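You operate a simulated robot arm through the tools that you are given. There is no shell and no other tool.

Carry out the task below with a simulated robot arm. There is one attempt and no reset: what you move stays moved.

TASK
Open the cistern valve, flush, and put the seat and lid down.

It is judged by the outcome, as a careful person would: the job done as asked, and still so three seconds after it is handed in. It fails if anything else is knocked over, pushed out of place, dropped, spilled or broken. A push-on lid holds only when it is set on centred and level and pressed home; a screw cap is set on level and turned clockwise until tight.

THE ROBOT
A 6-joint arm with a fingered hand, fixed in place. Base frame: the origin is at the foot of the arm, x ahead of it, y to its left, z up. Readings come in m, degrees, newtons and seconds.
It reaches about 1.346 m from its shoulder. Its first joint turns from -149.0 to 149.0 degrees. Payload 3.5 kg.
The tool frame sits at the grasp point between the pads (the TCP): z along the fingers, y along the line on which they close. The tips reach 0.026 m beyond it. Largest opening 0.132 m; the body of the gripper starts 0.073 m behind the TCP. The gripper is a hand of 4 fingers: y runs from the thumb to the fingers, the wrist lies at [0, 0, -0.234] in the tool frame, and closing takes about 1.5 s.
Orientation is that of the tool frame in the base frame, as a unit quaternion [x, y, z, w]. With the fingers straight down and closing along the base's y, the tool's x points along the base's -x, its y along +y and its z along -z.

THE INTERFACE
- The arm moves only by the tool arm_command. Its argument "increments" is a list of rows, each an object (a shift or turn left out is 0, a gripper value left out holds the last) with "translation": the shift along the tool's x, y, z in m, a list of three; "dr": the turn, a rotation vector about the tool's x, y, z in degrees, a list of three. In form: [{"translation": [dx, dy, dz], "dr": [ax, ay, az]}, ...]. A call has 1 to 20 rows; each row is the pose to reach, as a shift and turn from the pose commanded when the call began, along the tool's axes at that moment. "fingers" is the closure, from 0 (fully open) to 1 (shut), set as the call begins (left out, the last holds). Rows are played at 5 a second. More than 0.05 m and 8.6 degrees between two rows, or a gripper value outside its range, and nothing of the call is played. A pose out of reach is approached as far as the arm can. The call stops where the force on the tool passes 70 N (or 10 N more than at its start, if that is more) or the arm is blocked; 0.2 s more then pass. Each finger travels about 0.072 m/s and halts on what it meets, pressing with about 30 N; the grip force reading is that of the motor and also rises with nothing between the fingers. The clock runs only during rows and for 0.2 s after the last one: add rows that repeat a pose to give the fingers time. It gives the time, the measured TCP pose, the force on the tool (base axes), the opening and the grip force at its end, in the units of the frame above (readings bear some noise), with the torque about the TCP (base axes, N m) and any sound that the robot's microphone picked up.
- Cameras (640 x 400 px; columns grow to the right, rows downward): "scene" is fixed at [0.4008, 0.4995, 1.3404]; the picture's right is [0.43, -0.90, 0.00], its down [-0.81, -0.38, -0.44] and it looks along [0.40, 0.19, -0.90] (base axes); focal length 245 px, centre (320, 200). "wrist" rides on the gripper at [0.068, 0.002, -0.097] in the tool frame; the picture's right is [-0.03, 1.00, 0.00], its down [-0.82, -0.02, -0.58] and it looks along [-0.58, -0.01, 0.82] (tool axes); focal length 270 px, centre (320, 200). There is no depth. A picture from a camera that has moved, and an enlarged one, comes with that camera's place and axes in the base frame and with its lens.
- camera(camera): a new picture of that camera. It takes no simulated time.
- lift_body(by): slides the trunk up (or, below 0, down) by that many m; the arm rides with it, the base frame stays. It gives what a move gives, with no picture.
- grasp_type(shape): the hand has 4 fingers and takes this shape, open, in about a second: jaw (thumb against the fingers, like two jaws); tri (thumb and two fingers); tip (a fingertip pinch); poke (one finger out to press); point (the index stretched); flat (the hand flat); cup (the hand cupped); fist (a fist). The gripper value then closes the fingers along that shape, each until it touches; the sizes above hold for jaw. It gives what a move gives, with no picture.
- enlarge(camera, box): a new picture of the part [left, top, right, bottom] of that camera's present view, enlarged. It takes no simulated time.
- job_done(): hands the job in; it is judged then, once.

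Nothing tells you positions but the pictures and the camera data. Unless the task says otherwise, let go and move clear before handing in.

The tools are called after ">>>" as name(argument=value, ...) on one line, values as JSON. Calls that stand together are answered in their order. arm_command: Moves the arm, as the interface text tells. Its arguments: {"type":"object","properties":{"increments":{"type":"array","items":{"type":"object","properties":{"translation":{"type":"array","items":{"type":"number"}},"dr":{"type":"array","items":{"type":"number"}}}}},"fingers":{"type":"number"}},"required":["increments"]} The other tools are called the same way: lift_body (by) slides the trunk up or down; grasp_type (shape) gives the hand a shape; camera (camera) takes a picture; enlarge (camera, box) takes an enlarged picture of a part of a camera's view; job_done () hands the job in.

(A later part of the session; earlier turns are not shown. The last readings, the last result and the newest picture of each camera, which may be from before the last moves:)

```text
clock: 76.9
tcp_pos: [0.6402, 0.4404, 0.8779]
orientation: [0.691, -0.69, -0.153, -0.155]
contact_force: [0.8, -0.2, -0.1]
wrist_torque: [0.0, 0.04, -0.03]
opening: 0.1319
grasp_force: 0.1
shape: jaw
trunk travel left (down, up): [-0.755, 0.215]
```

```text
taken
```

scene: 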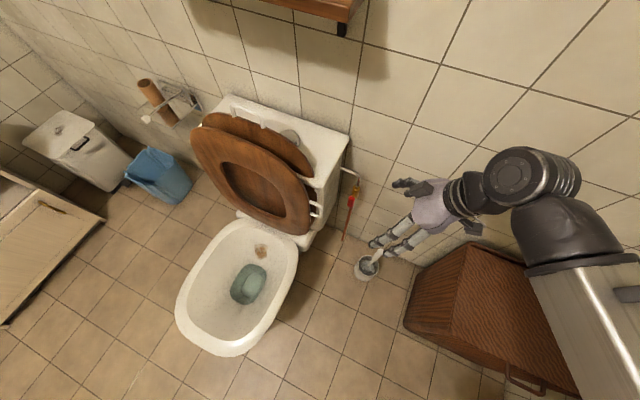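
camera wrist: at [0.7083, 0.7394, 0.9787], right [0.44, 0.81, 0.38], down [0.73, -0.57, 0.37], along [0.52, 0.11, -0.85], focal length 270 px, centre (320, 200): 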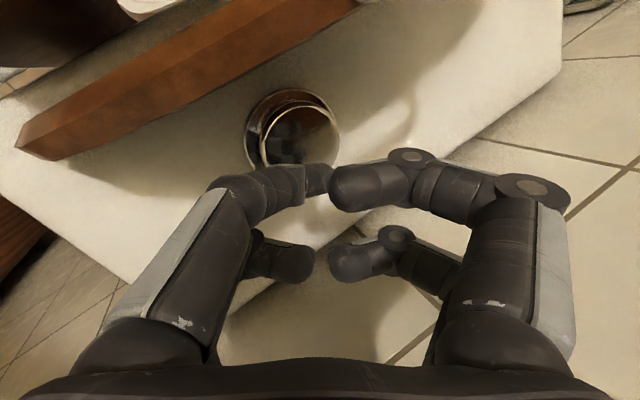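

Now I'll pitch the hand up until it points level toward +y (still at the right of the toilet), then lower the trunk to the seat-handle height.

>>> arm_command(increments=[{"translation": [-0.0058, 0, -0.0124], "dr": [0, -7.22, 0]}, {"translation": [-0.0131, 0, -0.028], "dr": [0, -14.44, 0]}, {"translation": [-0.0217, 0, -0.0465], "dr": [0, -21.67, 0]}, {"translation": [-0.0312, 0, -0.0671], "dr": [0, -28.9, 0]}, {"translation": [-0.0418, 0, -0.0896], "dr": [0, -36.1, 0]}, {"translation": [-0.053, 0, -0.1138], "dr": [0, -43.3, 0]}, {"translation": [-0.065, 0, -0.1396], "dr": [0, -50.6, 0]}, {"translation": [-0.0773, 0, -0.1659], "dr": [0, -57.8, 0]}, {"translation": [-0.0897, 0, -0.1926], "dr": [0, -65, 0]}, {"translation": [-0.0897, 0, -0.1926], "dr": [0, -65, 0]}])

>>> lift_body(by=-0.37)

>>> camera(camera="scene")

>>> camera(camera="wrist")

```text
clock: 79.1
tcp_pos: [0.6393, 0.4434, 1.0807]
orientation: [-0.478, 0.54, 0.517, 0.461]
contact_force: [0.3, 0.7, -0.5]
wrist_torque: [0.01, 0.02, 0.0]
opening: 0.132
grasp_force: 0.2
shape: jaw
out of reach, approached as far as the arm can: row 7, 8, 9, 10
trunk travel left (down, up): [-0.755, 0.215]
```

```text
clock: 82.7
tcp_pos: [0.6396, 0.4426, 0.7099]
orientation: [-0.479, 0.54, 0.517, 0.46]
contact_force: [-0.4, 0.4, -0.6]
wrist_torque: [0.03, 0.01, 0.01]
opening: 0.1319
grasp_force: 0.1
shape: jaw
trunk travel left (down, up): [-0.385, 0.585]
```

```text
taken
```

scene: 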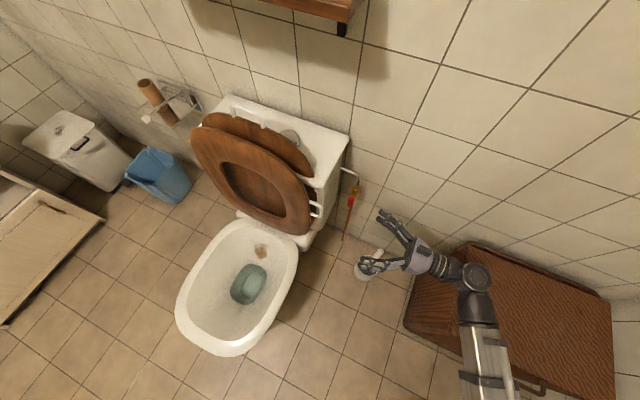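

```text
taken
camera wrist: at [0.6277, 0.3422, 0.6467], right [-0.99, 0.01, 0.14], down [0.11, -0.54, 0.83], along [0.08, 0.84, 0.54], focal length 270 px, centre (320, 200)
```

wrist: 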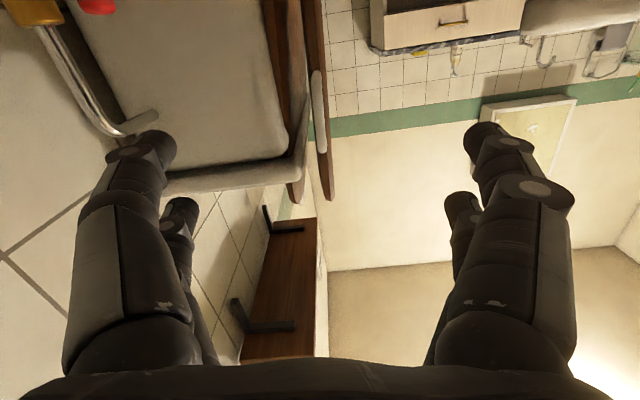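

The hand is pointing at +y now, giving a true side view of the seat, lid and cistern. I'll enlarge to measure the seat handle and the lean angles.

>>> enlarge(camera="wrist", box=[240, 0, 400, 220])

>>> enlarge(camera="wrist", box=[280, 40, 360, 180])

```text
1.82 times, centred on (320, 110) of wrist
camera zoom: at [0.6277, 0.3422, 0.6467], right [-0.99, 0.01, 0.14], down [0.11, -0.54, 0.83], along [0.08, 0.84, 0.54], focal length 491 px, centre (320, 364)
```

zoom: 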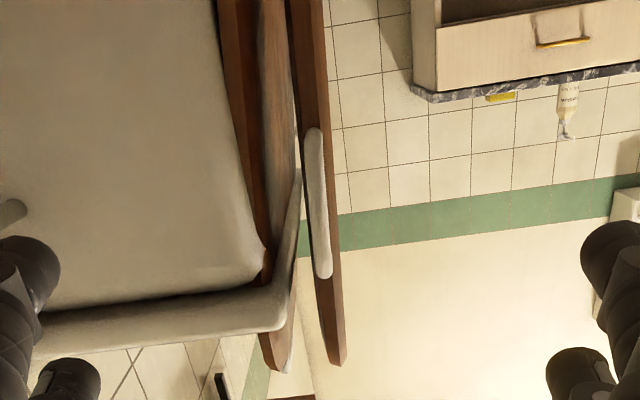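

```text
2.86 times, centred on (320, 110) of wrist
camera zoom: at [0.6277, 0.3422, 0.6467], right [-0.99, 0.01, 0.14], down [0.11, -0.54, 0.83], along [0.08, 0.84, 0.54], focal length 772 px, centre (320, 457)
```

zoom: 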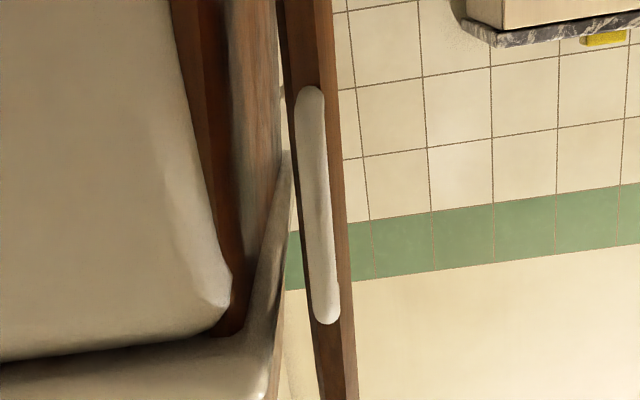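

Side view measured: the seat handle bar runs from (0.638, z 0.681) to (0.644, z 0.759), so the seat leans back only about 4°. I'll lower the trunk 0.2 m to see where the hinge is.

>>> lift_body(by=-0.2)

>>> camera(camera="wrist")

>>> enlarge(camera="wrist", box=[220, 0, 440, 140])

```text
clock: 85.0
tcp_pos: [0.628, 0.4425, 0.5643]
orientation: [-0.484, 0.532, 0.512, 0.469]
contact_force: [-1.4, 2.3, -27.1]
wrist_torque: [2.86, 0.12, -0.09]
opening: 0.132
grasp_force: 0.0
shape: jaw
trunk travel left (down, up): [-0.21, 0.76]
stopped: the arm was blocked; the commanded pose is now the measured one
```

```text
taken
camera wrist: at [0.6189, 0.341, 0.5002], right [-0.99, 0.01, 0.12], down [0.09, -0.55, 0.83], along [0.07, 0.84, 0.54], focal length 270 px, centre (320, 200)
```

wrist: 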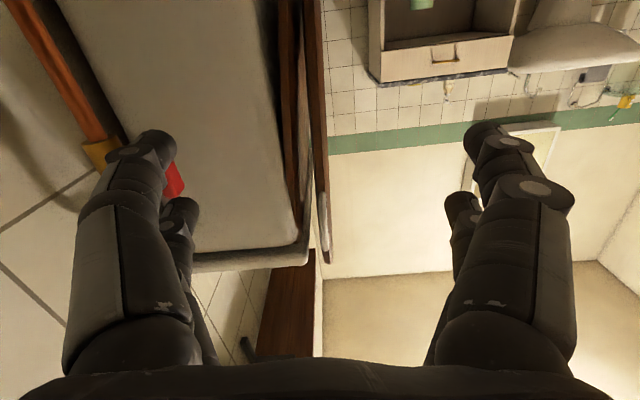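

```text
2.86 times, centred on (330, 70) of wrist
camera zoom: at [0.6189, 0.341, 0.5002], right [-0.99, 0.01, 0.12], down [0.09, -0.55, 0.83], along [0.07, 0.84, 0.54], focal length 772 px, centre (291, 571)
```

zoom: 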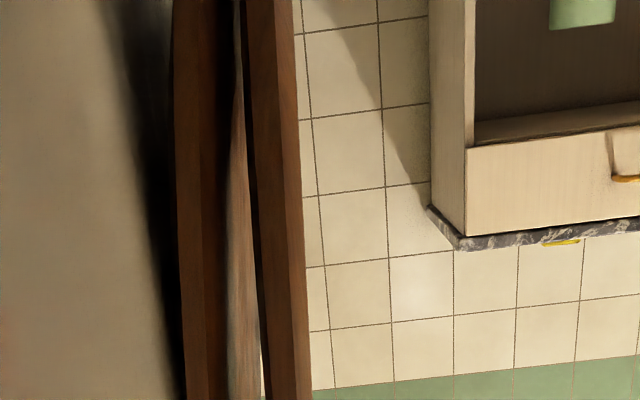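

The arm was blocked on the way down (probably the forearm against the cabinet on the right). I'll raise the trunk straight back up and check that nothing was displaced.

>>> lift_body(by=0.1)

>>> camera(camera="scene")

>>> enlarge(camera="scene", box=[340, 200, 640, 400])

```text
clock: 86.4
tcp_pos: [0.6458, 0.4454, 0.6347]
orientation: [-0.48, 0.539, 0.517, 0.461]
contact_force: [0.6, 0.6, -0.6]
wrist_torque: [-0.02, -0.02, 0.01]
opening: 0.132
grasp_force: 0.0
shape: jaw
trunk travel left (down, up): [-0.31, 0.66]
```

```text
taken
```

scene: 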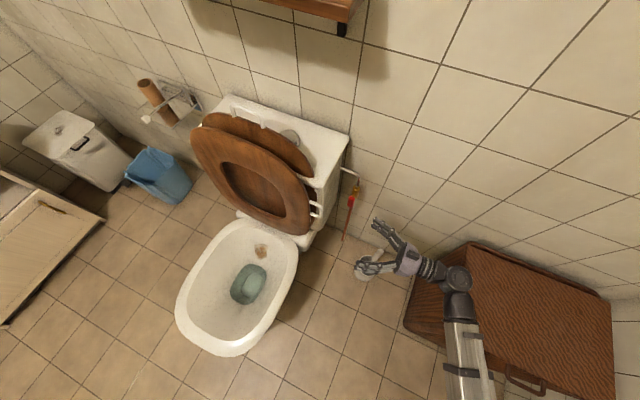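

```text
2.00 times, centred on (490, 300) of scene
camera zoom: at [0.4008, 0.4995, 1.3404], right [0.43, -0.9, 0.0], down [-0.81, -0.38, -0.44], along [0.4, 0.19, -0.9], focal length 490 px, centre (-20, 0)
```

zoom: 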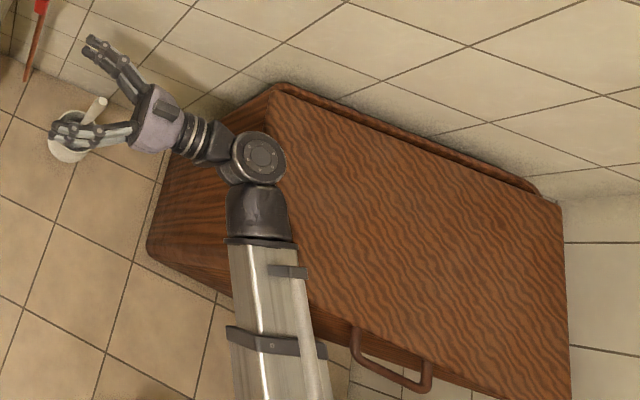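

The cabinet looks unmoved (same outline as before). I'll keep the wrist higher on that side from now on. Now I'll raise to the seat-handle height (0.72), narrow the jaws to about 3 cm, and move part-way toward the handle to check alignment.

>>> lift_body(by=0.085)

>>> arm_command(increments=[{"translation": [0, 0.001, 0.02]}, {"translation": [0, 0.002, 0.04]}, {"translation": [0, 0.003, 0.06]}, {"translation": [0, 0.004, 0.08]}, {"translation": [0, 0.005, 0.09]}, {"translation": [0, 0.005, 0.09]}, {"translation": [0, 0.005, 0.09]}], fingers=0.76)

>>> camera(camera="wrist")

>>> enlarge(camera="scene", box=[260, 150, 420, 280])

```text
clock: 87.6
tcp_pos: [0.6455, 0.4455, 0.7202]
orientation: [-0.479, 0.539, 0.517, 0.461]
contact_force: [0.1, 0.2, 0.0]
wrist_torque: [0.01, 0.01, -0.01]
opening: 0.1321
grasp_force: 0.1
shape: jaw
trunk travel left (down, up): [-0.395, 0.575]
```

```text
clock: 89.2
tcp_pos: [0.6412, 0.5365, 0.7193]
orientation: [-0.48, 0.54, 0.516, 0.46]
contact_force: [0.0, -0.2, 0.3]
wrist_torque: [-0.01, 0.0, -0.01]
opening: 0.0321
grasp_force: 0.1
shape: jaw
out of reach, approached as far as the arm can: row 5, 6
trunk travel left (down, up): [-0.395, 0.575]
```

```text
taken
camera wrist: at [0.6299, 0.4354, 0.6565], right [-0.99, 0.01, 0.14], down [0.11, -0.54, 0.83], along [0.08, 0.84, 0.54], focal length 270 px, centre (320, 200)
```

wrist: 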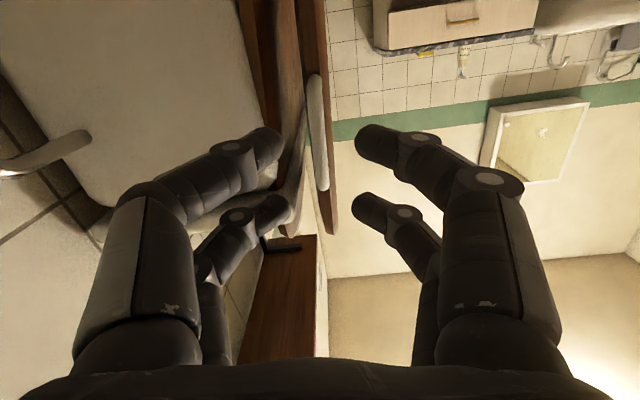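

```text
3.08 times, centred on (340, 215) of scene
camera zoom: at [0.4008, 0.4995, 1.3404], right [0.43, -0.9, 0.0], down [-0.81, -0.38, -0.44], along [0.4, 0.19, -0.9], focal length 754 px, centre (258, 154)
```

zoom: 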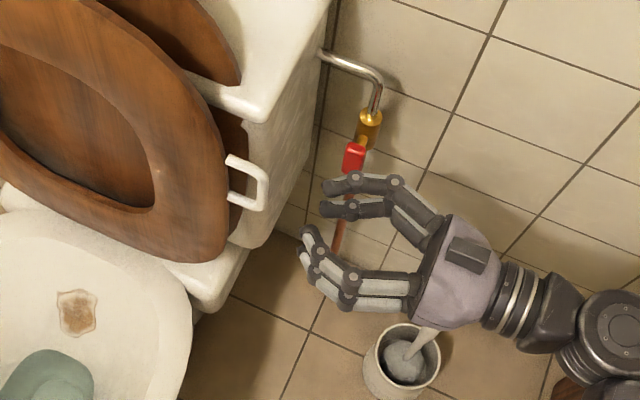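

The handle bar sits centred between the jaw tips. I'll advance 64 mm so the jaws straddle it.

>>> arm_command(increments=[{"translation": [0, 0, 0.02]}, {"translation": [0, 0, 0.04]}, {"translation": [0, 0, 0.055]}, {"translation": [0, 0, 0.064]}, {"translation": [0, 0, 0.064]}])

>>> camera(camera="wrist")

>>> enlarge(camera="scene", box=[260, 150, 420, 280])

```text
clock: 90.4
tcp_pos: [0.6393, 0.6002, 0.7194]
orientation: [-0.48, 0.54, 0.516, 0.46]
contact_force: [-1.1, -0.6, 0.3]
wrist_torque: [-0.01, 0.02, -0.01]
opening: 0.032
grasp_force: 0.1
shape: jaw
out of reach, approached as far as the arm can: row 1, 2, 3, 4, 5
trunk travel left (down, up): [-0.395, 0.575]
```

```text
taken
camera wrist: at [0.6298, 0.4987, 0.6563], right [-0.99, 0.01, 0.14], down [0.11, -0.54, 0.83], along [0.08, 0.84, 0.53], focal length 270 px, centre (320, 200)
```

wrist: 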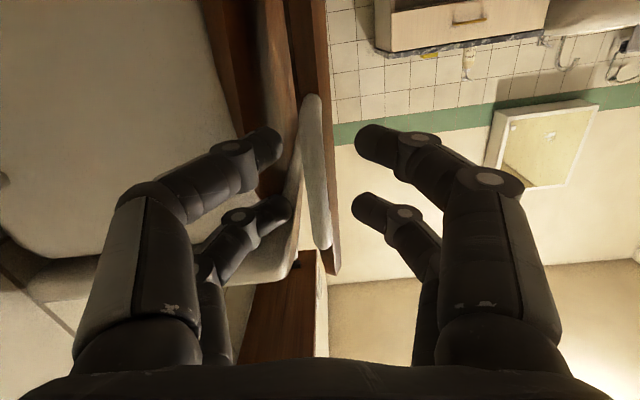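

```text
3.08 times, centred on (340, 215) of scene
camera zoom: at [0.4008, 0.4995, 1.3404], right [0.43, -0.9, 0.0], down [-0.81, -0.38, -0.44], along [0.4, 0.19, -0.9], focal length 754 px, centre (258, 154)
```

zoom: 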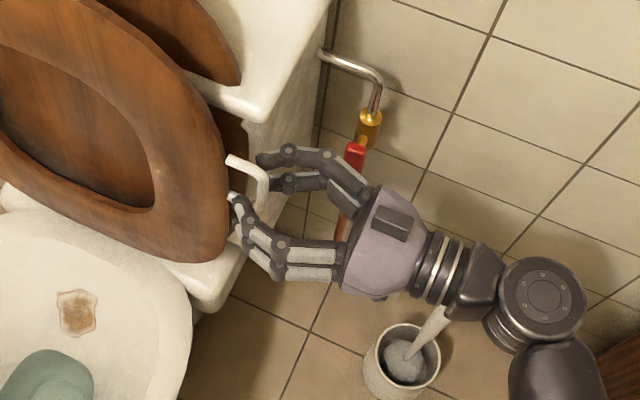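

The jaws straddle the handle bar with about 1 cm of play each side. I'll now swing the seat forward about its hinge, starting with the first 12° (rear jaw pushing the bar toward -x, rolling with it), then check.

>>> arm_command(increments=[{"translation": [-0.0003, 0.0091, -0.0001], "dr": [0, -0.4, -4.8]}, {"translation": [0.0006, 0.0191, -0.0001], "dr": [0, -0.4, -6.8]}, {"translation": [0.002, 0.029, -0.0001], "dr": [0, -0.4, -8.8]}, {"translation": [0.0037, 0.0388, -0.0001], "dr": [0, -0.3, -10.8]}, {"translation": [0.0058, 0.0487, -0.0001], "dr": [0, 0, -12.8]}, {"translation": [0.0082, 0.0585, 0], "dr": [0, 0.2, -14.8]}])

>>> camera(camera="wrist")

>>> camera(camera="scene")

```text
clock: 91.8
tcp_pos: [0.5895, 0.6101, 0.7007]
orientation: [-0.515, 0.545, 0.473, 0.462]
contact_force: [-2.7, -0.1, -1.1]
wrist_torque: [0.05, -0.06, -0.02]
opening: 0.0322
grasp_force: 0.0
shape: jaw
out of reach, approached as far as the arm can: row 1, 2, 3, 4, 5, 6
trunk travel left (down, up): [-0.395, 0.575]
```

```text
taken
camera wrist: at [0.5829, 0.5054, 0.6452], right [-1.0, 0.03, 0.06], down [0.04, -0.47, 0.88], along [0.05, 0.88, 0.47], focal length 270 px, centre (320, 200)
```

wrist: 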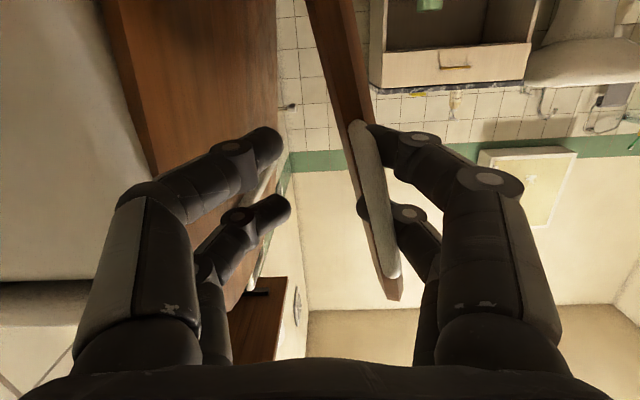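

```text
taken
```

scene: 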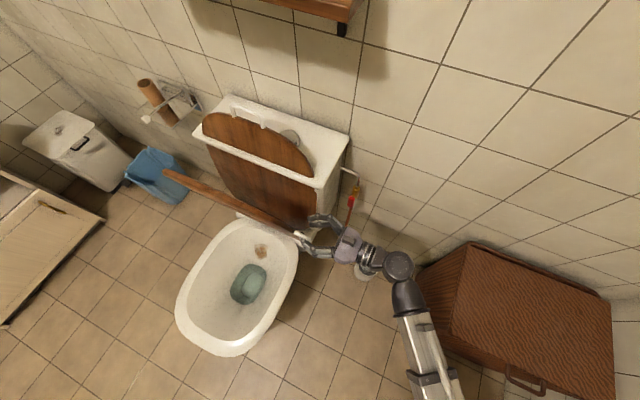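

The seat has tipped forward and now rests lightly (about 3 N) on the front jaw, but the wrist can't roll further in this direction. I'll push the seat back upright, withdraw, and come back with the hand flipped 180°, which gives me the roll range I need.

>>> arm_command(increments=[{"translation": [-0.0033, -0.01, -0.0019], "dr": [0, -0.8, 0.7]}, {"translation": [-0.0066, -0.02, -0.0038], "dr": [-0.1, -1.6, 1.5]}, {"translation": [-0.0098, -0.03, -0.0057], "dr": [-0.1, -2.4, 2.2]}, {"translation": [-0.0131, -0.04, -0.0075], "dr": [-0.1, -3.1, 2.9]}, {"translation": [-0.0164, -0.05, -0.0094], "dr": [-0.2, -3.9, 3.7]}, {"translation": [-0.0197, -0.0599, -0.0113], "dr": [-0.2, -4.7, 4.4]}, {"translation": [-0.0197, -0.0599, -0.0113], "dr": [-0.2, -4.7, 4.4]}])

>>> camera(camera="wrist")

>>> camera(camera="scene")

```text
clock: 93.4
tcp_pos: [0.6495, 0.6016, 0.7202]
orientation: [-0.476, 0.544, 0.512, 0.464]
contact_force: [-8.6, -3.7, -2.6]
wrist_torque: [-0.09, 0.02, 0.07]
opening: 0.0293
grasp_force: 0.0
shape: jaw
trunk travel left (down, up): [-0.395, 0.575]
```

```text
taken
camera wrist: at [0.637, 0.5003, 0.6566], right [-0.99, 0.02, 0.14], down [0.1, -0.54, 0.83], along [0.1, 0.84, 0.54], focal length 270 px, centre (320, 200)
```

wrist: 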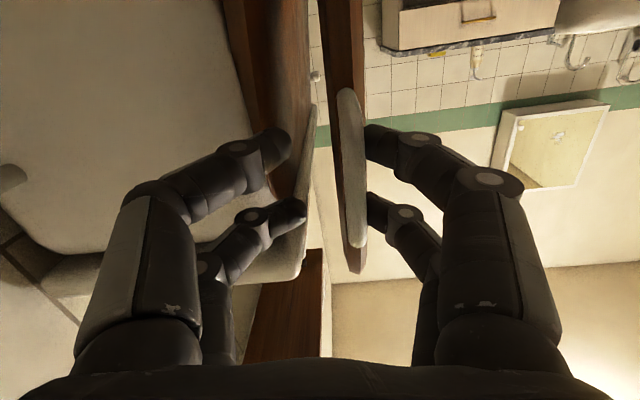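

```text
taken
```

scene: 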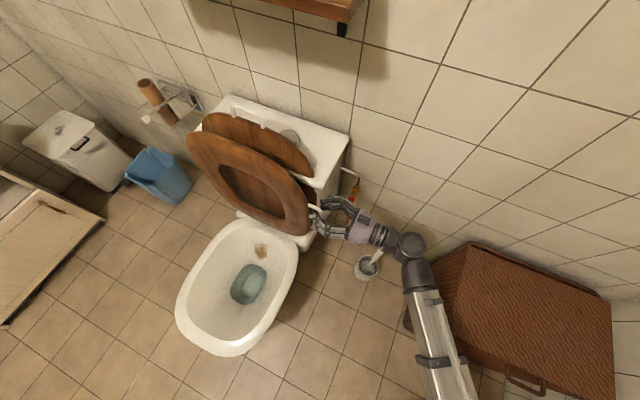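

The seat is nearly back (bar at x≈0.633 of 0.641), but the rear jaw is touching the lid or cistern. I'll shift the hand 7 mm forward and close the jaws on the bar, which will bring it to its rest position without loading the cistern.

>>> arm_command(increments=[{"translation": [0, 0.0035, 0]}, {"translation": [0, 0.007, 0]}, {"translation": [0, 0.007, 0]}])

>>> arm_command(increments=[{"translation": [0, 0, 0]}, {"translation": [0, 0, 0]}, {"translation": [0, 0, 0]}, {"translation": [0, 0, 0]}, {"translation": [0, 0, 0]}], fingers=1.0)

>>> camera(camera="wrist")

```text
clock: 94.2
tcp_pos: [0.6461, 0.6007, 0.7209]
orientation: [-0.474, 0.544, 0.512, 0.465]
contact_force: [-1.8, -3.5, 0.7]
wrist_torque: [0.08, -0.02, -0.03]
opening: 0.0308
grasp_force: 0.1
shape: jaw
trunk travel left (down, up): [-0.395, 0.575]
```

```text
clock: 95.4
tcp_pos: [0.6435, 0.6029, 0.7187]
orientation: [-0.475, 0.544, 0.512, 0.465]
contact_force: [1.8, 35.6, 6.6]
wrist_torque: [-0.04, -0.2, -0.09]
opening: 0.0002
grasp_force: 30.1
shape: jaw
trunk travel left (down, up): [-0.395, 0.575]
```

```text
taken
camera wrist: at [0.6317, 0.5023, 0.6562], right [-0.99, 0.03, 0.14], down [0.1, -0.54, 0.83], along [0.1, 0.84, 0.54], focal length 270 px, centre (320, 200)
```

wrist: 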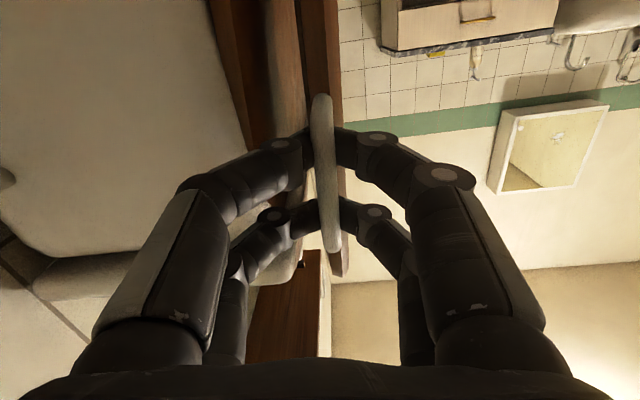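

The tips have closed behind the bar inside the handle, and the seat is back at its rest position. I'll reopen the jaws gently and see whether the seat stays.

>>> arm_command(increments=[{"translation": [0, 0, 0]}, {"translation": [0, 0, 0]}, {"translation": [0, 0, 0]}, {"translation": [0, 0, 0]}], fingers=0.76)

>>> camera(camera="wrist")

>>> enlarge(camera="scene", box=[180, 80, 380, 260])

```text
clock: 96.4
tcp_pos: [0.6447, 0.6011, 0.7208]
orientation: [-0.474, 0.545, 0.511, 0.466]
contact_force: [-0.8, -2.1, -0.3]
wrist_torque: [0.02, -0.03, 0.0]
opening: 0.0311
grasp_force: 0.1
shape: jaw
trunk travel left (down, up): [-0.395, 0.575]
```

```text
taken
camera wrist: at [0.6319, 0.4997, 0.6567], right [-0.99, 0.03, 0.14], down [0.1, -0.54, 0.83], along [0.1, 0.84, 0.54], focal length 270 px, centre (320, 200)
```

wrist: 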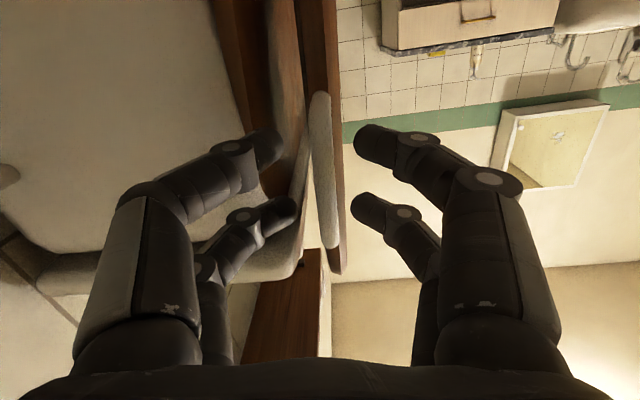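

```text
2.22 times, centred on (280, 170) of scene
camera zoom: at [0.4008, 0.4995, 1.3404], right [0.43, -0.9, 0.0], down [-0.81, -0.38, -0.44], along [0.4, 0.19, -0.9], focal length 544 px, centre (409, 267)
```

zoom: 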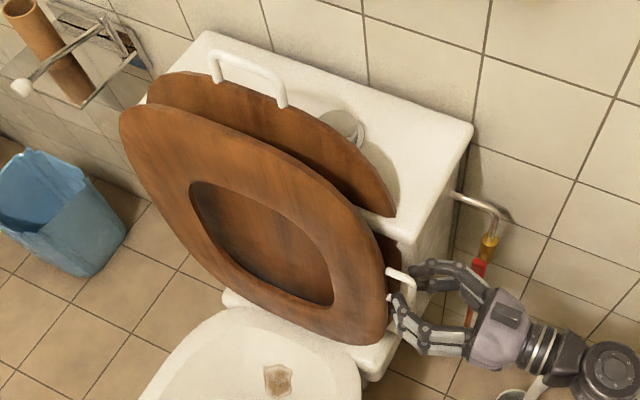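

The seat is back at rest exactly as at the start. I'll withdraw the hand, flip it 180°, and then rehearse the lowering path higher up in free air to be sure the arm can follow it.

>>> arm_command(increments=[{"translation": [0, 0, -0.03]}, {"translation": [0, 0, -0.07]}, {"translation": [0, 0, -0.11]}, {"translation": [0, 0, -0.14]}, {"translation": [0, 0, -0.14]}])

>>> arm_command(increments=[{"dr": [0, 0, 8]}, {"dr": [0, 0, 16]}, {"dr": [0, 0, 24]}, {"dr": [0, 0, 32]}, {"dr": [0, 0, 40]}, {"dr": [0, 0, 48]}, {"dr": [0, 0, 56]}, {"dr": [0, 0, 64]}, {"dr": [0, 0, 72]}, {"dr": [0, 0, 80]}, {"dr": [0, 0, 88]}])

>>> arm_command(increments=[{"dr": [0, 0, 8]}, {"dr": [0, 0, 16]}, {"dr": [0, 0, 24]}, {"dr": [0, 0, 32]}, {"dr": [0, 0, 40]}, {"dr": [0, 0, 48]}, {"dr": [0, 0, 56]}, {"dr": [0, 0, 64]}, {"dr": [0, 0, 72]}, {"dr": [0, 0, 80]}, {"dr": [0, 0, 88]}])

>>> camera(camera="scene")

>>> camera(camera="wrist")

```text
clock: 97.6
tcp_pos: [0.6416, 0.4649, 0.7205]
orientation: [-0.474, 0.544, 0.512, 0.466]
contact_force: [-0.4, -0.1, -0.1]
wrist_torque: [0.06, 0.0, 0.0]
opening: 0.0315
grasp_force: 0.0
shape: jaw
out of reach, approached as far as the arm can: row 2, 3, 4, 5
trunk travel left (down, up): [-0.395, 0.575]
```

```text
clock: 100.0
tcp_pos: [0.6414, 0.4636, 0.7207]
orientation: [0.037, 0.721, 0.691, -0.022]
contact_force: [0.4, 0.8, 0.9]
wrist_torque: [0.03, -0.03, 0.0]
opening: 0.0315
grasp_force: 0.1
shape: jaw
trunk travel left (down, up): [-0.395, 0.575]
```

```text
clock: 102.4
tcp_pos: [0.641, 0.4621, 0.7196]
orientation: [0.528, 0.493, 0.482, -0.496]
contact_force: [0.5, -0.2, -0.2]
wrist_torque: [-0.02, -0.02, -0.02]
opening: 0.0311
grasp_force: 0.1
shape: jaw
trunk travel left (down, up): [-0.395, 0.575]
```

```text
taken
```

scene: 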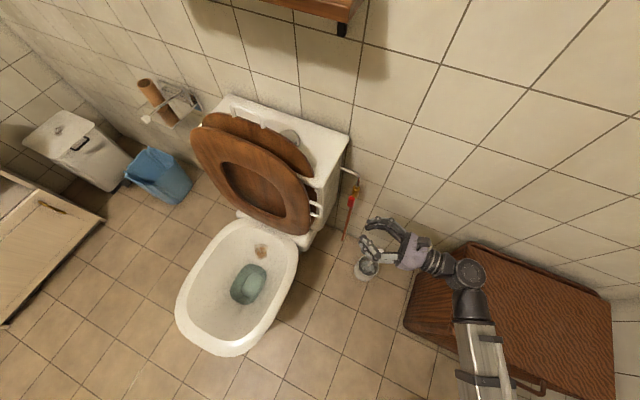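

```text
taken
camera wrist: at [0.6436, 0.3671, 0.7924], right [1.0, -0.02, -0.07], down [-0.07, -0.61, -0.79], along [-0.03, 0.79, -0.61], focal length 270 px, centre (320, 200)
```

wrist: 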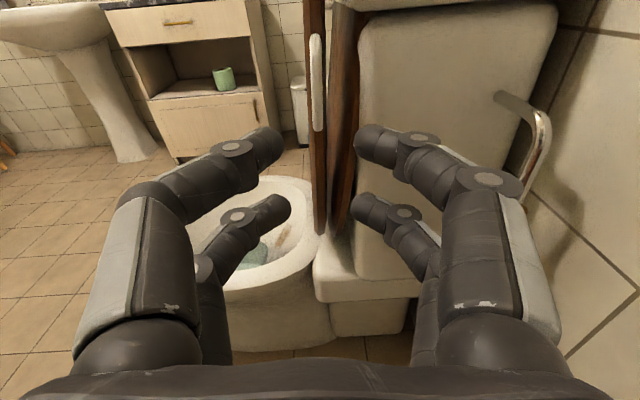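

This gives a clear upright side view. I'll enlarge the hinge area and the handle.

>>> enlarge(camera="wrist", box=[260, 150, 440, 320])

>>> enlarge(camera="wrist", box=[260, 0, 400, 160])

```text
2.35 times, centred on (350, 235) of wrist
camera zoom: at [0.6436, 0.3671, 0.7924], right [1.0, -0.02, -0.07], down [-0.07, -0.61, -0.79], along [-0.03, 0.79, -0.61], focal length 636 px, centre (249, 118)
```

zoom: 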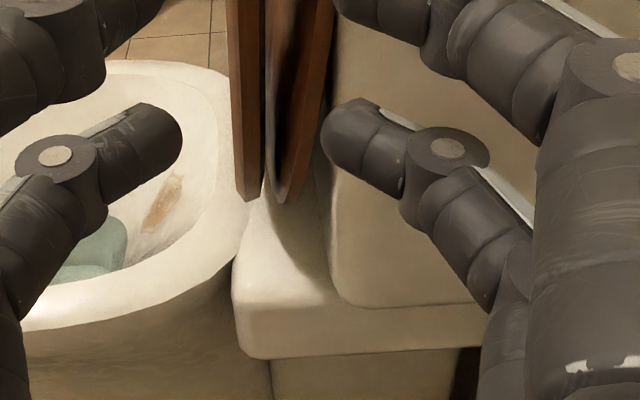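

```text
2.50 times, centred on (330, 80) of wrist
camera zoom: at [0.6436, 0.3671, 0.7924], right [1.0, -0.02, -0.07], down [-0.07, -0.61, -0.79], along [-0.03, 0.79, -0.61], focal length 676 px, centre (295, 500)
```

zoom: 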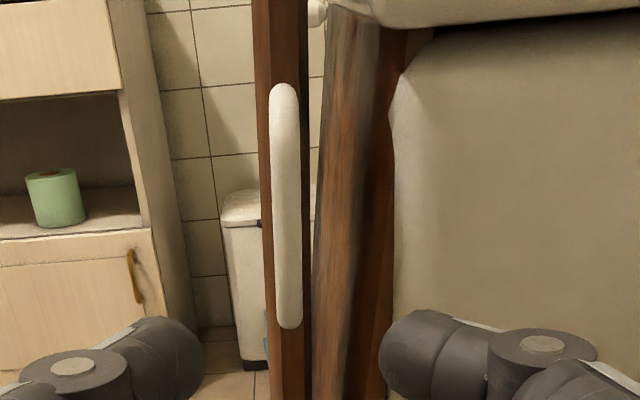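

The geometry is now clear: the seat hinge is near (0.622, z≈0.435), the bar centre near (0.642, 0.615, 0.724), and the bowl rim's top near z≈0.40. With this flipped grip the roll range suits the whole swing, so I'll approach the handle again.

>>> arm_command(increments=[{"translation": [0.0015, -0.0005, 0.035]}, {"translation": [0.003, -0.001, 0.07]}, {"translation": [0.0045, -0.0015, 0.105]}, {"translation": [0.006, -0.0021, 0.125]}, {"translation": [0.006, -0.0021, 0.14]}, {"translation": [0.006, -0.0021, 0.14]}])

>>> camera(camera="wrist")

>>> enlarge(camera="scene", box=[260, 150, 420, 280])

```text
clock: 103.8
tcp_pos: [0.6435, 0.6006, 0.7194]
orientation: [0.528, 0.494, 0.482, -0.495]
contact_force: [-1.9, -4.7, -1.1]
wrist_torque: [0.03, 0.0, -0.15]
opening: 0.0312
grasp_force: 0.1
shape: jaw
trunk travel left (down, up): [-0.395, 0.575]
```

```text
taken
camera wrist: at [0.6452, 0.5068, 0.7924], right [1.0, -0.02, -0.07], down [-0.07, -0.61, -0.79], along [-0.03, 0.79, -0.61], focal length 270 px, centre (320, 200)
```

wrist: 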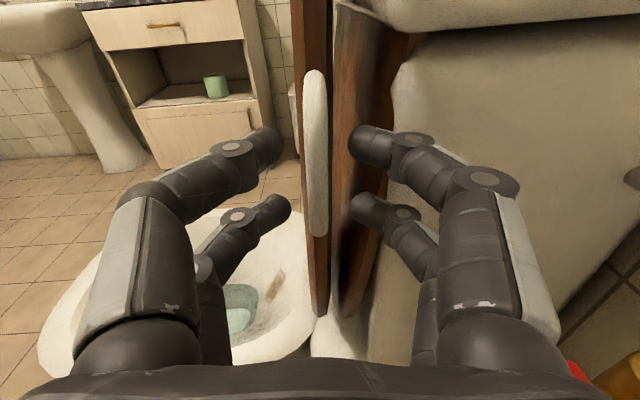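

```text
3.08 times, centred on (340, 215) of scene
camera zoom: at [0.4008, 0.4995, 1.3404], right [0.43, -0.9, 0.0], down [-0.81, -0.38, -0.44], along [0.4, 0.19, -0.9], focal length 754 px, centre (258, 154)
```

zoom: 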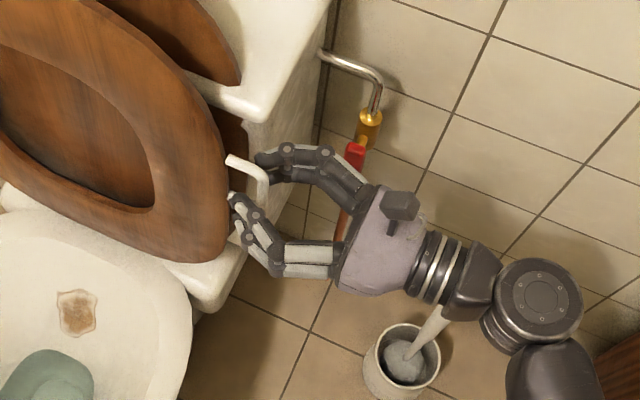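

Aligned again, with the bar centred between the jaws. I'll swing the seat the first ~12° and compare the actual pose with the command.

>>> arm_command(increments=[{"translation": [0.0002, -0.0103, -0.0023], "dr": [0, 0.15, -0.8]}, {"translation": [0.0004, -0.0205, -0.0025], "dr": [0, 0.3, -2.8]}, {"translation": [-0.0004, -0.0305, -0.0026], "dr": [0, 0.25, -4.8]}, {"translation": [-0.0013, -0.0406, -0.0028], "dr": [0, 0.2, -6.8]}, {"translation": [-0.0028, -0.0506, -0.003], "dr": [0, -0.05, -8.8]}, {"translation": [-0.0044, -0.0605, -0.0032], "dr": [0, -0.3, -10.8]}])

>>> camera(camera="wrist")

```text
clock: 105.2
tcp_pos: [0.5815, 0.5992, 0.7185]
orientation: [0.479, 0.543, 0.525, -0.446]
contact_force: [-1.7, -0.4, -1.2]
wrist_torque: [0.01, -0.03, 0.01]
opening: 0.0324
grasp_force: 0.0
shape: jaw
trunk travel left (down, up): [-0.395, 0.575]
```

```text
taken
camera wrist: at [0.5705, 0.5054, 0.7912], right [0.99, -0.01, 0.12], down [0.08, -0.62, -0.78], along [0.08, 0.79, -0.61], focal length 270 px, centre (320, 200)
```

wrist: 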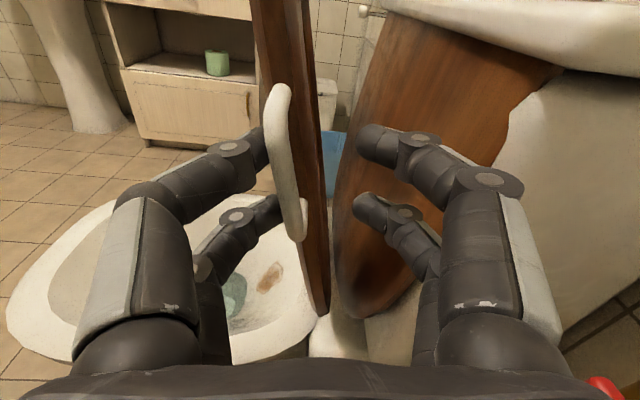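

Tracking is exact this time, and the seat is resting lightly on the front jaw. I'll continue lowering along the arc from about 8° to 36°.

>>> arm_command(increments=[{"translation": [-0.0002, -0.01, 0.0001], "dr": [0.06, -0.39, -2]}, {"translation": [-0.0007, -0.0201, 0.0002], "dr": [0.16, -0.89, -4]}, {"translation": [-0.0016, -0.0301, 0.0003], "dr": [0.29, -1.47, -6]}, {"translation": [-0.0028, -0.0401, 0.0004], "dr": [0.44, -2.05, -8]}, {"translation": [-0.0044, -0.05, 0.0006], "dr": [0.63, -2.73, -10]}, {"translation": [-0.0063, -0.0598, 0.0007], "dr": [0.87, -3.49, -12]}, {"translation": [-0.0086, -0.0696, 0.0009], "dr": [1.17, -4.35, -14]}, {"translation": [-0.0112, -0.0794, 0.0011], "dr": [1.52, -5.29, -16]}, {"translation": [-0.014, -0.089, 0.0013], "dr": [1.91, -6.22, -18]}, {"translation": [-0.0174, -0.0985, 0.0015], "dr": [2.4, -7.37, -20]}, {"translation": [-0.0209, -0.1079, 0.0017], "dr": [2.92, -8.47, -21.95]}, {"translation": [-0.0249, -0.1171, 0.002], "dr": [3.51, -9.65, -23.9]}, {"translation": [-0.0291, -0.1261, 0.0023], "dr": [4.19, -10.93, -25.9]}, {"translation": [-0.0336, -0.1352, 0.0025], "dr": [4.92, -12.2, -27.9]}])

>>> camera(camera="wrist")

>>> camera(camera="scene")

```text
clock: 108.2
tcp_pos: [0.4525, 0.6036, 0.6655]
orientation: [0.369, 0.708, 0.54, -0.267]
contact_force: [-2.0, 1.3, -4.6]
wrist_torque: [-0.02, -0.09, -0.01]
opening: 0.0332
grasp_force: 0.1
shape: jaw
trunk travel left (down, up): [-0.395, 0.575]
```

```text
taken
camera wrist: at [0.41, 0.5258, 0.7463], right [0.82, 0.14, 0.55], down [0.45, -0.75, -0.49], along [0.34, 0.65, -0.68], focal length 270 px, centre (320, 200)
```

wrist: 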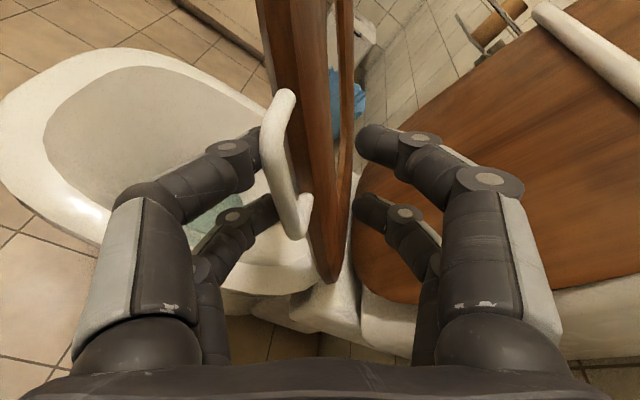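

```text
taken
```

scene: 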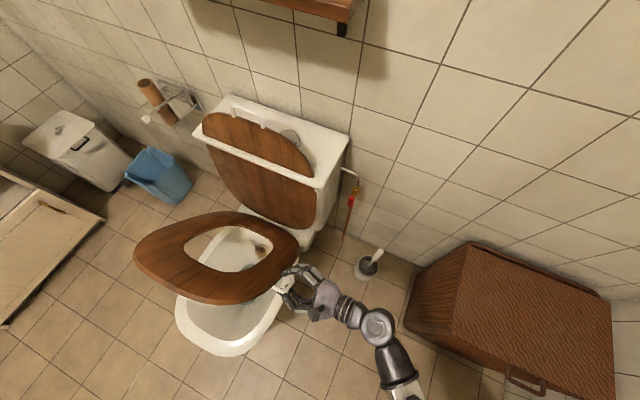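

The seat is about 40° forward and well supported (about 5 N on the jaw). I'll continue along the arc to about 60°.

>>> arm_command(increments=[{"translation": [0, -0.0099, 0.0017], "dr": [0.9, -1.2, -2]}, {"translation": [-0.0003, -0.0198, 0.0034], "dr": [1.91, -2.44, -4]}, {"translation": [-0.001, -0.0296, 0.0052], "dr": [3.03, -3.74, -6]}, {"translation": [-0.002, -0.0395, 0.0071], "dr": [4.25, -5.07, -8]}, {"translation": [-0.0033, -0.0493, 0.009], "dr": [5.59, -6.43, -10]}, {"translation": [-0.0051, -0.059, 0.011], "dr": [7.04, -7.82, -12]}, {"translation": [-0.0071, -0.0686, 0.0131], "dr": [8.61, -9.23, -13.95]}, {"translation": [-0.0094, -0.0781, 0.0153], "dr": [10.32, -10.68, -15.9]}, {"translation": [-0.0122, -0.0875, 0.0175], "dr": [12.14, -12.14, -17.9]}, {"translation": [-0.0151, -0.0969, 0.0197], "dr": [14.16, -13.68, -19.8]}, {"translation": [-0.0186, -0.106, 0.022], "dr": [16.26, -15.16, -21.7]}, {"translation": [-0.0221, -0.1151, 0.0244], "dr": [18.63, -16.78, -23.6]}])

>>> camera(camera="wrist")

>>> camera(camera="scene")

```text
clock: 110.8
tcp_pos: [0.3719, 0.6042, 0.5769]
orientation: [0.244, 0.876, 0.403, -0.102]
contact_force: [-2.6, 1.6, -4.7]
wrist_torque: [0.04, -0.11, -0.05]
opening: 0.0334
grasp_force: 0.0
shape: jaw
trunk travel left (down, up): [-0.395, 0.575]
```

```text
taken
camera wrist: at [0.3125, 0.5549, 0.6672], right [0.53, 0.55, 0.65], down [0.68, -0.73, 0.06], along [0.5, 0.41, -0.76], focal length 270 px, centre (320, 200)
```

wrist: 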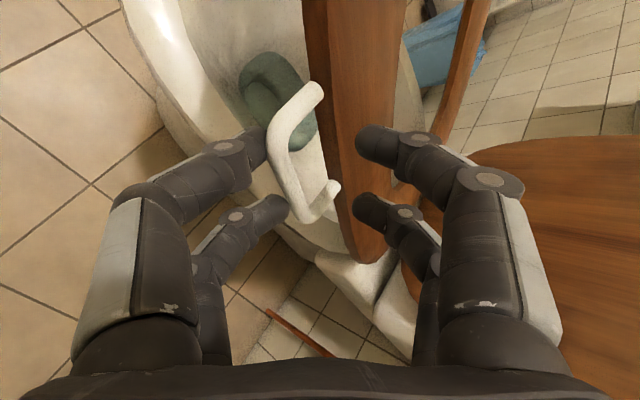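

```text
taken
```

scene: 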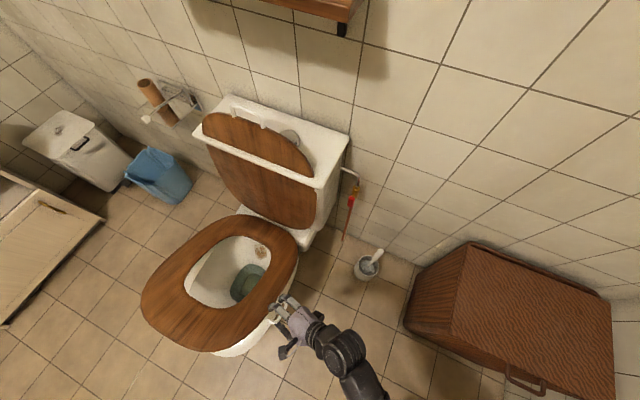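

Seat is at about 62° with the arm tracking perfectly. From here the motion is mostly vertical, so I'll alternate small trunk lowerings with small arm shifts and rolls.

>>> lift_body(by=-0.03)

>>> arm_command(increments=[{"translation": [0.0056, -0.0033, 0], "dr": [0, 0, -3.5]}, {"translation": [0.0113, -0.0065, 0], "dr": [0, 0, -7]}])

>>> lift_body(by=-0.03)

>>> arm_command(increments=[{"translation": [0.005, -0.0022, 0], "dr": [0, 0, -3.3]}, {"translation": [0.0101, -0.0043, 0], "dr": [0, 0, -6.5]}])

>>> camera(camera="wrist")

>>> camera(camera="scene")

```text
clock: 111.5
tcp_pos: [0.374, 0.6035, 0.5478]
orientation: [0.244, 0.876, 0.403, -0.101]
contact_force: [-1.4, -2.5, -3.4]
wrist_torque: [-0.09, -0.04, 0.03]
opening: 0.0452
grasp_force: 0.1
shape: jaw
trunk travel left (down, up): [-0.365, 0.605]
```

```text
clock: 112.1
tcp_pos: [0.3617, 0.6059, 0.5478]
orientation: [0.189, 0.889, 0.409, -0.077]
contact_force: [0.8, -0.5, 0.1]
wrist_torque: [-0.03, 0.01, 0.03]
opening: 0.0167
grasp_force: 29.7
shape: jaw
trunk travel left (down, up): [-0.365, 0.605]
```

```text
clock: 112.9
tcp_pos: [0.3597, 0.6045, 0.5169]
orientation: [0.189, 0.889, 0.409, -0.078]
contact_force: [0.0, -1.3, 0.1]
wrist_torque: [-0.01, 0.02, -0.01]
opening: 0.0168
grasp_force: 30.4
shape: jaw
trunk travel left (down, up): [-0.335, 0.635]
```

```text
clock: 113.5
tcp_pos: [0.35, 0.605, 0.5174]
orientation: [0.138, 0.899, 0.413, -0.054]
contact_force: [1.2, -0.1, -0.4]
wrist_torque: [-0.01, 0.04, 0.01]
opening: 0.0168
grasp_force: 30.4
shape: jaw
trunk travel left (down, up): [-0.335, 0.635]
```

```text
taken
camera wrist: at [0.282, 0.5457, 0.5963], right [0.32, 0.62, 0.72], down [0.76, -0.62, 0.19], along [0.56, 0.49, -0.67], focal length 270 px, centre (320, 200)
```

wrist: 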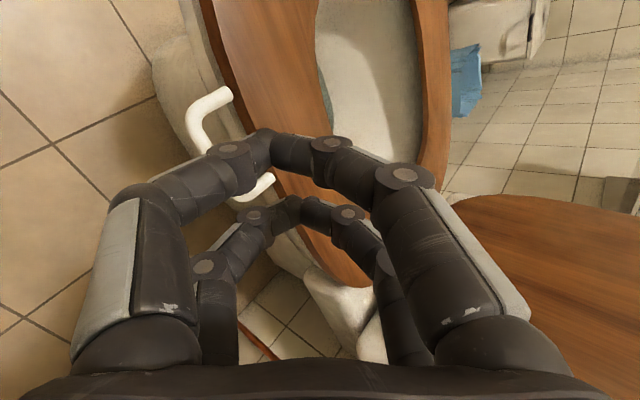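

```text
taken
```

scene: 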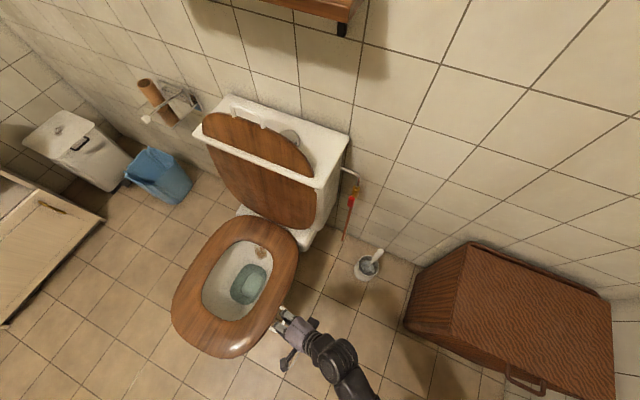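

The handle slipped off the lower jaw and the seat has settled onto the bowl (no sound of impact was reported). I'll inspect it closely.

>>> enlarge(camera="scene", box=[150, 190, 350, 370])

>>> enlarge(camera="wrist", box=[140, 0, 420, 300])

```text
2.22 times, centred on (250, 280) of scene
camera zoom: at [0.4008, 0.4995, 1.3404], right [0.43, -0.9, 0.0], down [-0.81, -0.38, -0.44], along [0.4, 0.19, -0.9], focal length 544 px, centre (476, 22)
```

zoom: 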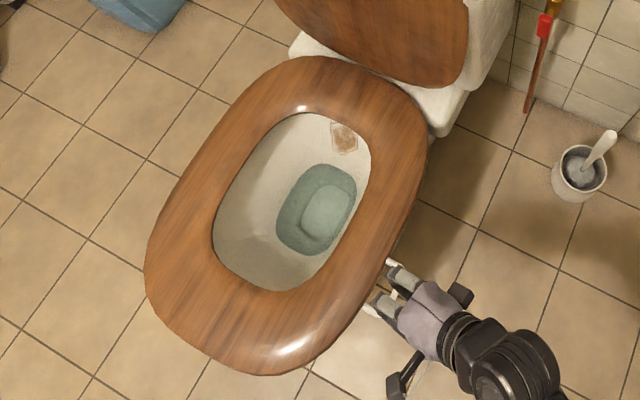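

```text
1.33 times, centred on (280, 150) of wrist
camera zoom: at [0.282, 0.5457, 0.5963], right [0.32, 0.62, 0.72], down [0.76, -0.62, 0.19], along [0.56, 0.49, -0.67], focal length 360 px, centre (373, 267)
```

zoom: 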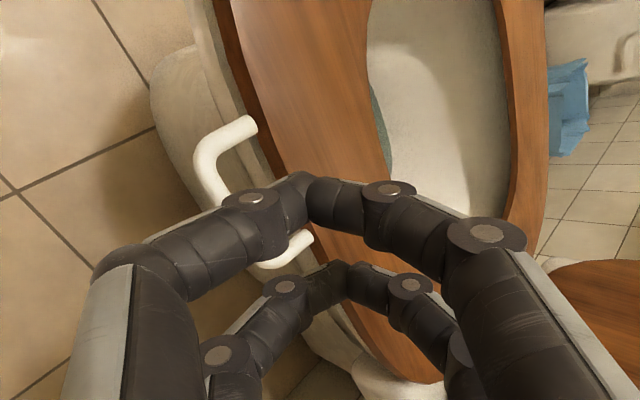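

The seat is lying flat and centred on the bowl, so it's done. Now the lid: I'll open the jaws, raise clear, and turn the hand to point straight down with the jaws closing along x.

>>> lift_body(by=0.3)

>>> arm_command(increments=[{"translation": [-0.002, -0.008, 0.007], "dr": [6.7, -2, 0]}, {"translation": [-0.005, -0.017, 0.015], "dr": [13.4, -4, 0]}, {"translation": [-0.007, -0.025, 0.023], "dr": [20.1, -6, 0]}, {"translation": [-0.01, -0.034, 0.03], "dr": [26.9, -7.9, 0]}, {"translation": [-0.012, -0.042, 0.038], "dr": [33.6, -9.9, 0]}, {"translation": [-0.015, -0.05, 0.045], "dr": [40.3, -11.9, 0]}, {"translation": [-0.0174, -0.0588, 0.0529], "dr": [47, -13.9, 0]}, {"translation": [-0.0174, -0.0588, 0.0529], "dr": [47, -13.9, 0]}], fingers=0.4)

>>> camera(camera="scene")

```text
clock: 116.5
tcp_pos: [0.3493, 0.605, 0.8181]
orientation: [0.139, 0.899, 0.412, -0.054]
contact_force: [-0.3, -0.1, -0.9]
wrist_torque: [-0.04, 0.01, -0.01]
opening: 0.0172
grasp_force: 29.6
shape: jaw
trunk travel left (down, up): [-0.635, 0.335]
```

```text
clock: 118.3
tcp_pos: [0.3496, 0.6052, 0.7361]
orientation: [0.154, 0.988, 0.001, 0.0]
contact_force: [0.0, 0.1, -0.5]
wrist_torque: [-0.01, 0.01, -0.01]
opening: 0.0789
grasp_force: 0.1
shape: jaw
out of reach, approached as far as the arm can: row 1, 2, 3, 4, 5, 6
trunk travel left (down, up): [-0.635, 0.335]
```

```text
taken
```

scene: 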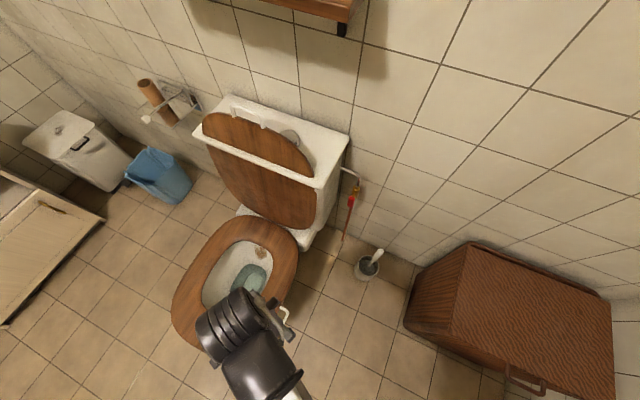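

Hand is vertical. I'll raise the trunk 0.26 m, then roll the hand and carry it toward the space in front of the lid handle.

>>> lift_body(by=0.26)

>>> arm_command(increments=[{"translation": [-0.01, 0.0178, 0], "dr": [0, 0, -7.69]}, {"translation": [-0.0201, 0.0356, 0], "dr": [0, 0, -15.39]}, {"translation": [-0.0301, 0.0535, 0], "dr": [0, 0, -23.08]}, {"translation": [-0.0402, 0.0713, 0], "dr": [0, 0, -30.77]}, {"translation": [-0.0502, 0.0891, 0], "dr": [0, 0, -38.46]}, {"translation": [-0.0603, 0.1069, 0], "dr": [0, 0, -46.16]}, {"translation": [-0.0703, 0.1248, 0], "dr": [0, 0, -53.85]}, {"translation": [-0.0803, 0.1426, 0], "dr": [0, 0, -61.54]}, {"translation": [-0.0904, 0.1604, 0], "dr": [0, 0, -69.24]}, {"translation": [-0.1004, 0.1782, 0], "dr": [0, 0, -76.93]}, {"translation": [-0.1105, 0.196, 0], "dr": [0, 0, -84.62]}, {"translation": [-0.1205, 0.2139, 0], "dr": [0, 0, -92.31]}, {"translation": [-0.1306, 0.2317, 0], "dr": [0, 0, -100.01]}, {"translation": [-0.1406, 0.2495, 0], "dr": [0, 0, -107.7]}, {"translation": [-0.1406, 0.2495, 0], "dr": [0, 0, -107.7]}])

>>> camera(camera="scene")

>>> camera(camera="wrist")

```text
clock: 120.9
tcp_pos: [0.3491, 0.6047, 0.9961]
orientation: [0.155, 0.988, 0.001, 0.001]
contact_force: [0.0, -0.2, -0.9]
wrist_torque: [0.0, -0.02, 0.0]
opening: 0.0789
grasp_force: 0.1
shape: jaw
trunk travel left (down, up): [-0.895, 0.075]
```

```text
clock: 124.1
tcp_pos: [0.5609, 0.7999, 0.9967]
orientation: [0.708, -0.707, 0.0, -0.002]
contact_force: [-0.9, 0.3, 0.9]
wrist_torque: [-0.05, -0.04, 0.01]
opening: 0.0789
grasp_force: 0.0
shape: jaw
trunk travel left (down, up): [-0.895, 0.075]
```

```text
taken
```

scene: 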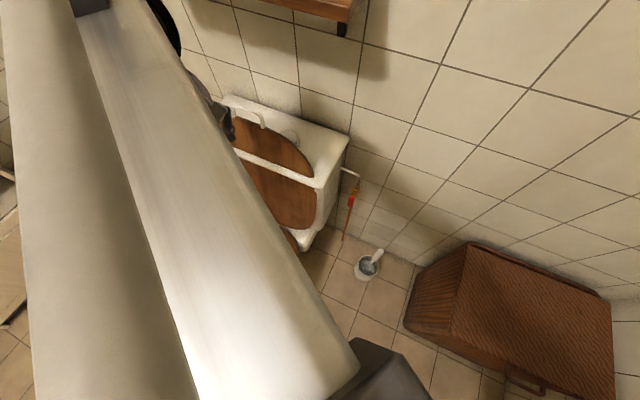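

```text
taken
camera wrist: at [0.5577, 0.7295, 1.0932], right [-1.0, 0.02, 0.0], down [0.02, 0.81, 0.58], along [0.02, 0.58, -0.81], focal length 270 px, centre (320, 200)
```

wrist: 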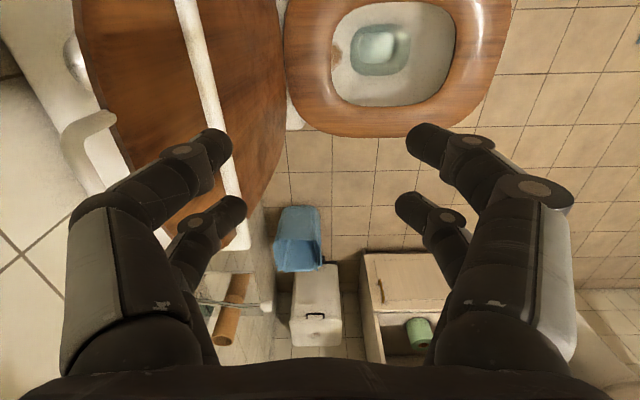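

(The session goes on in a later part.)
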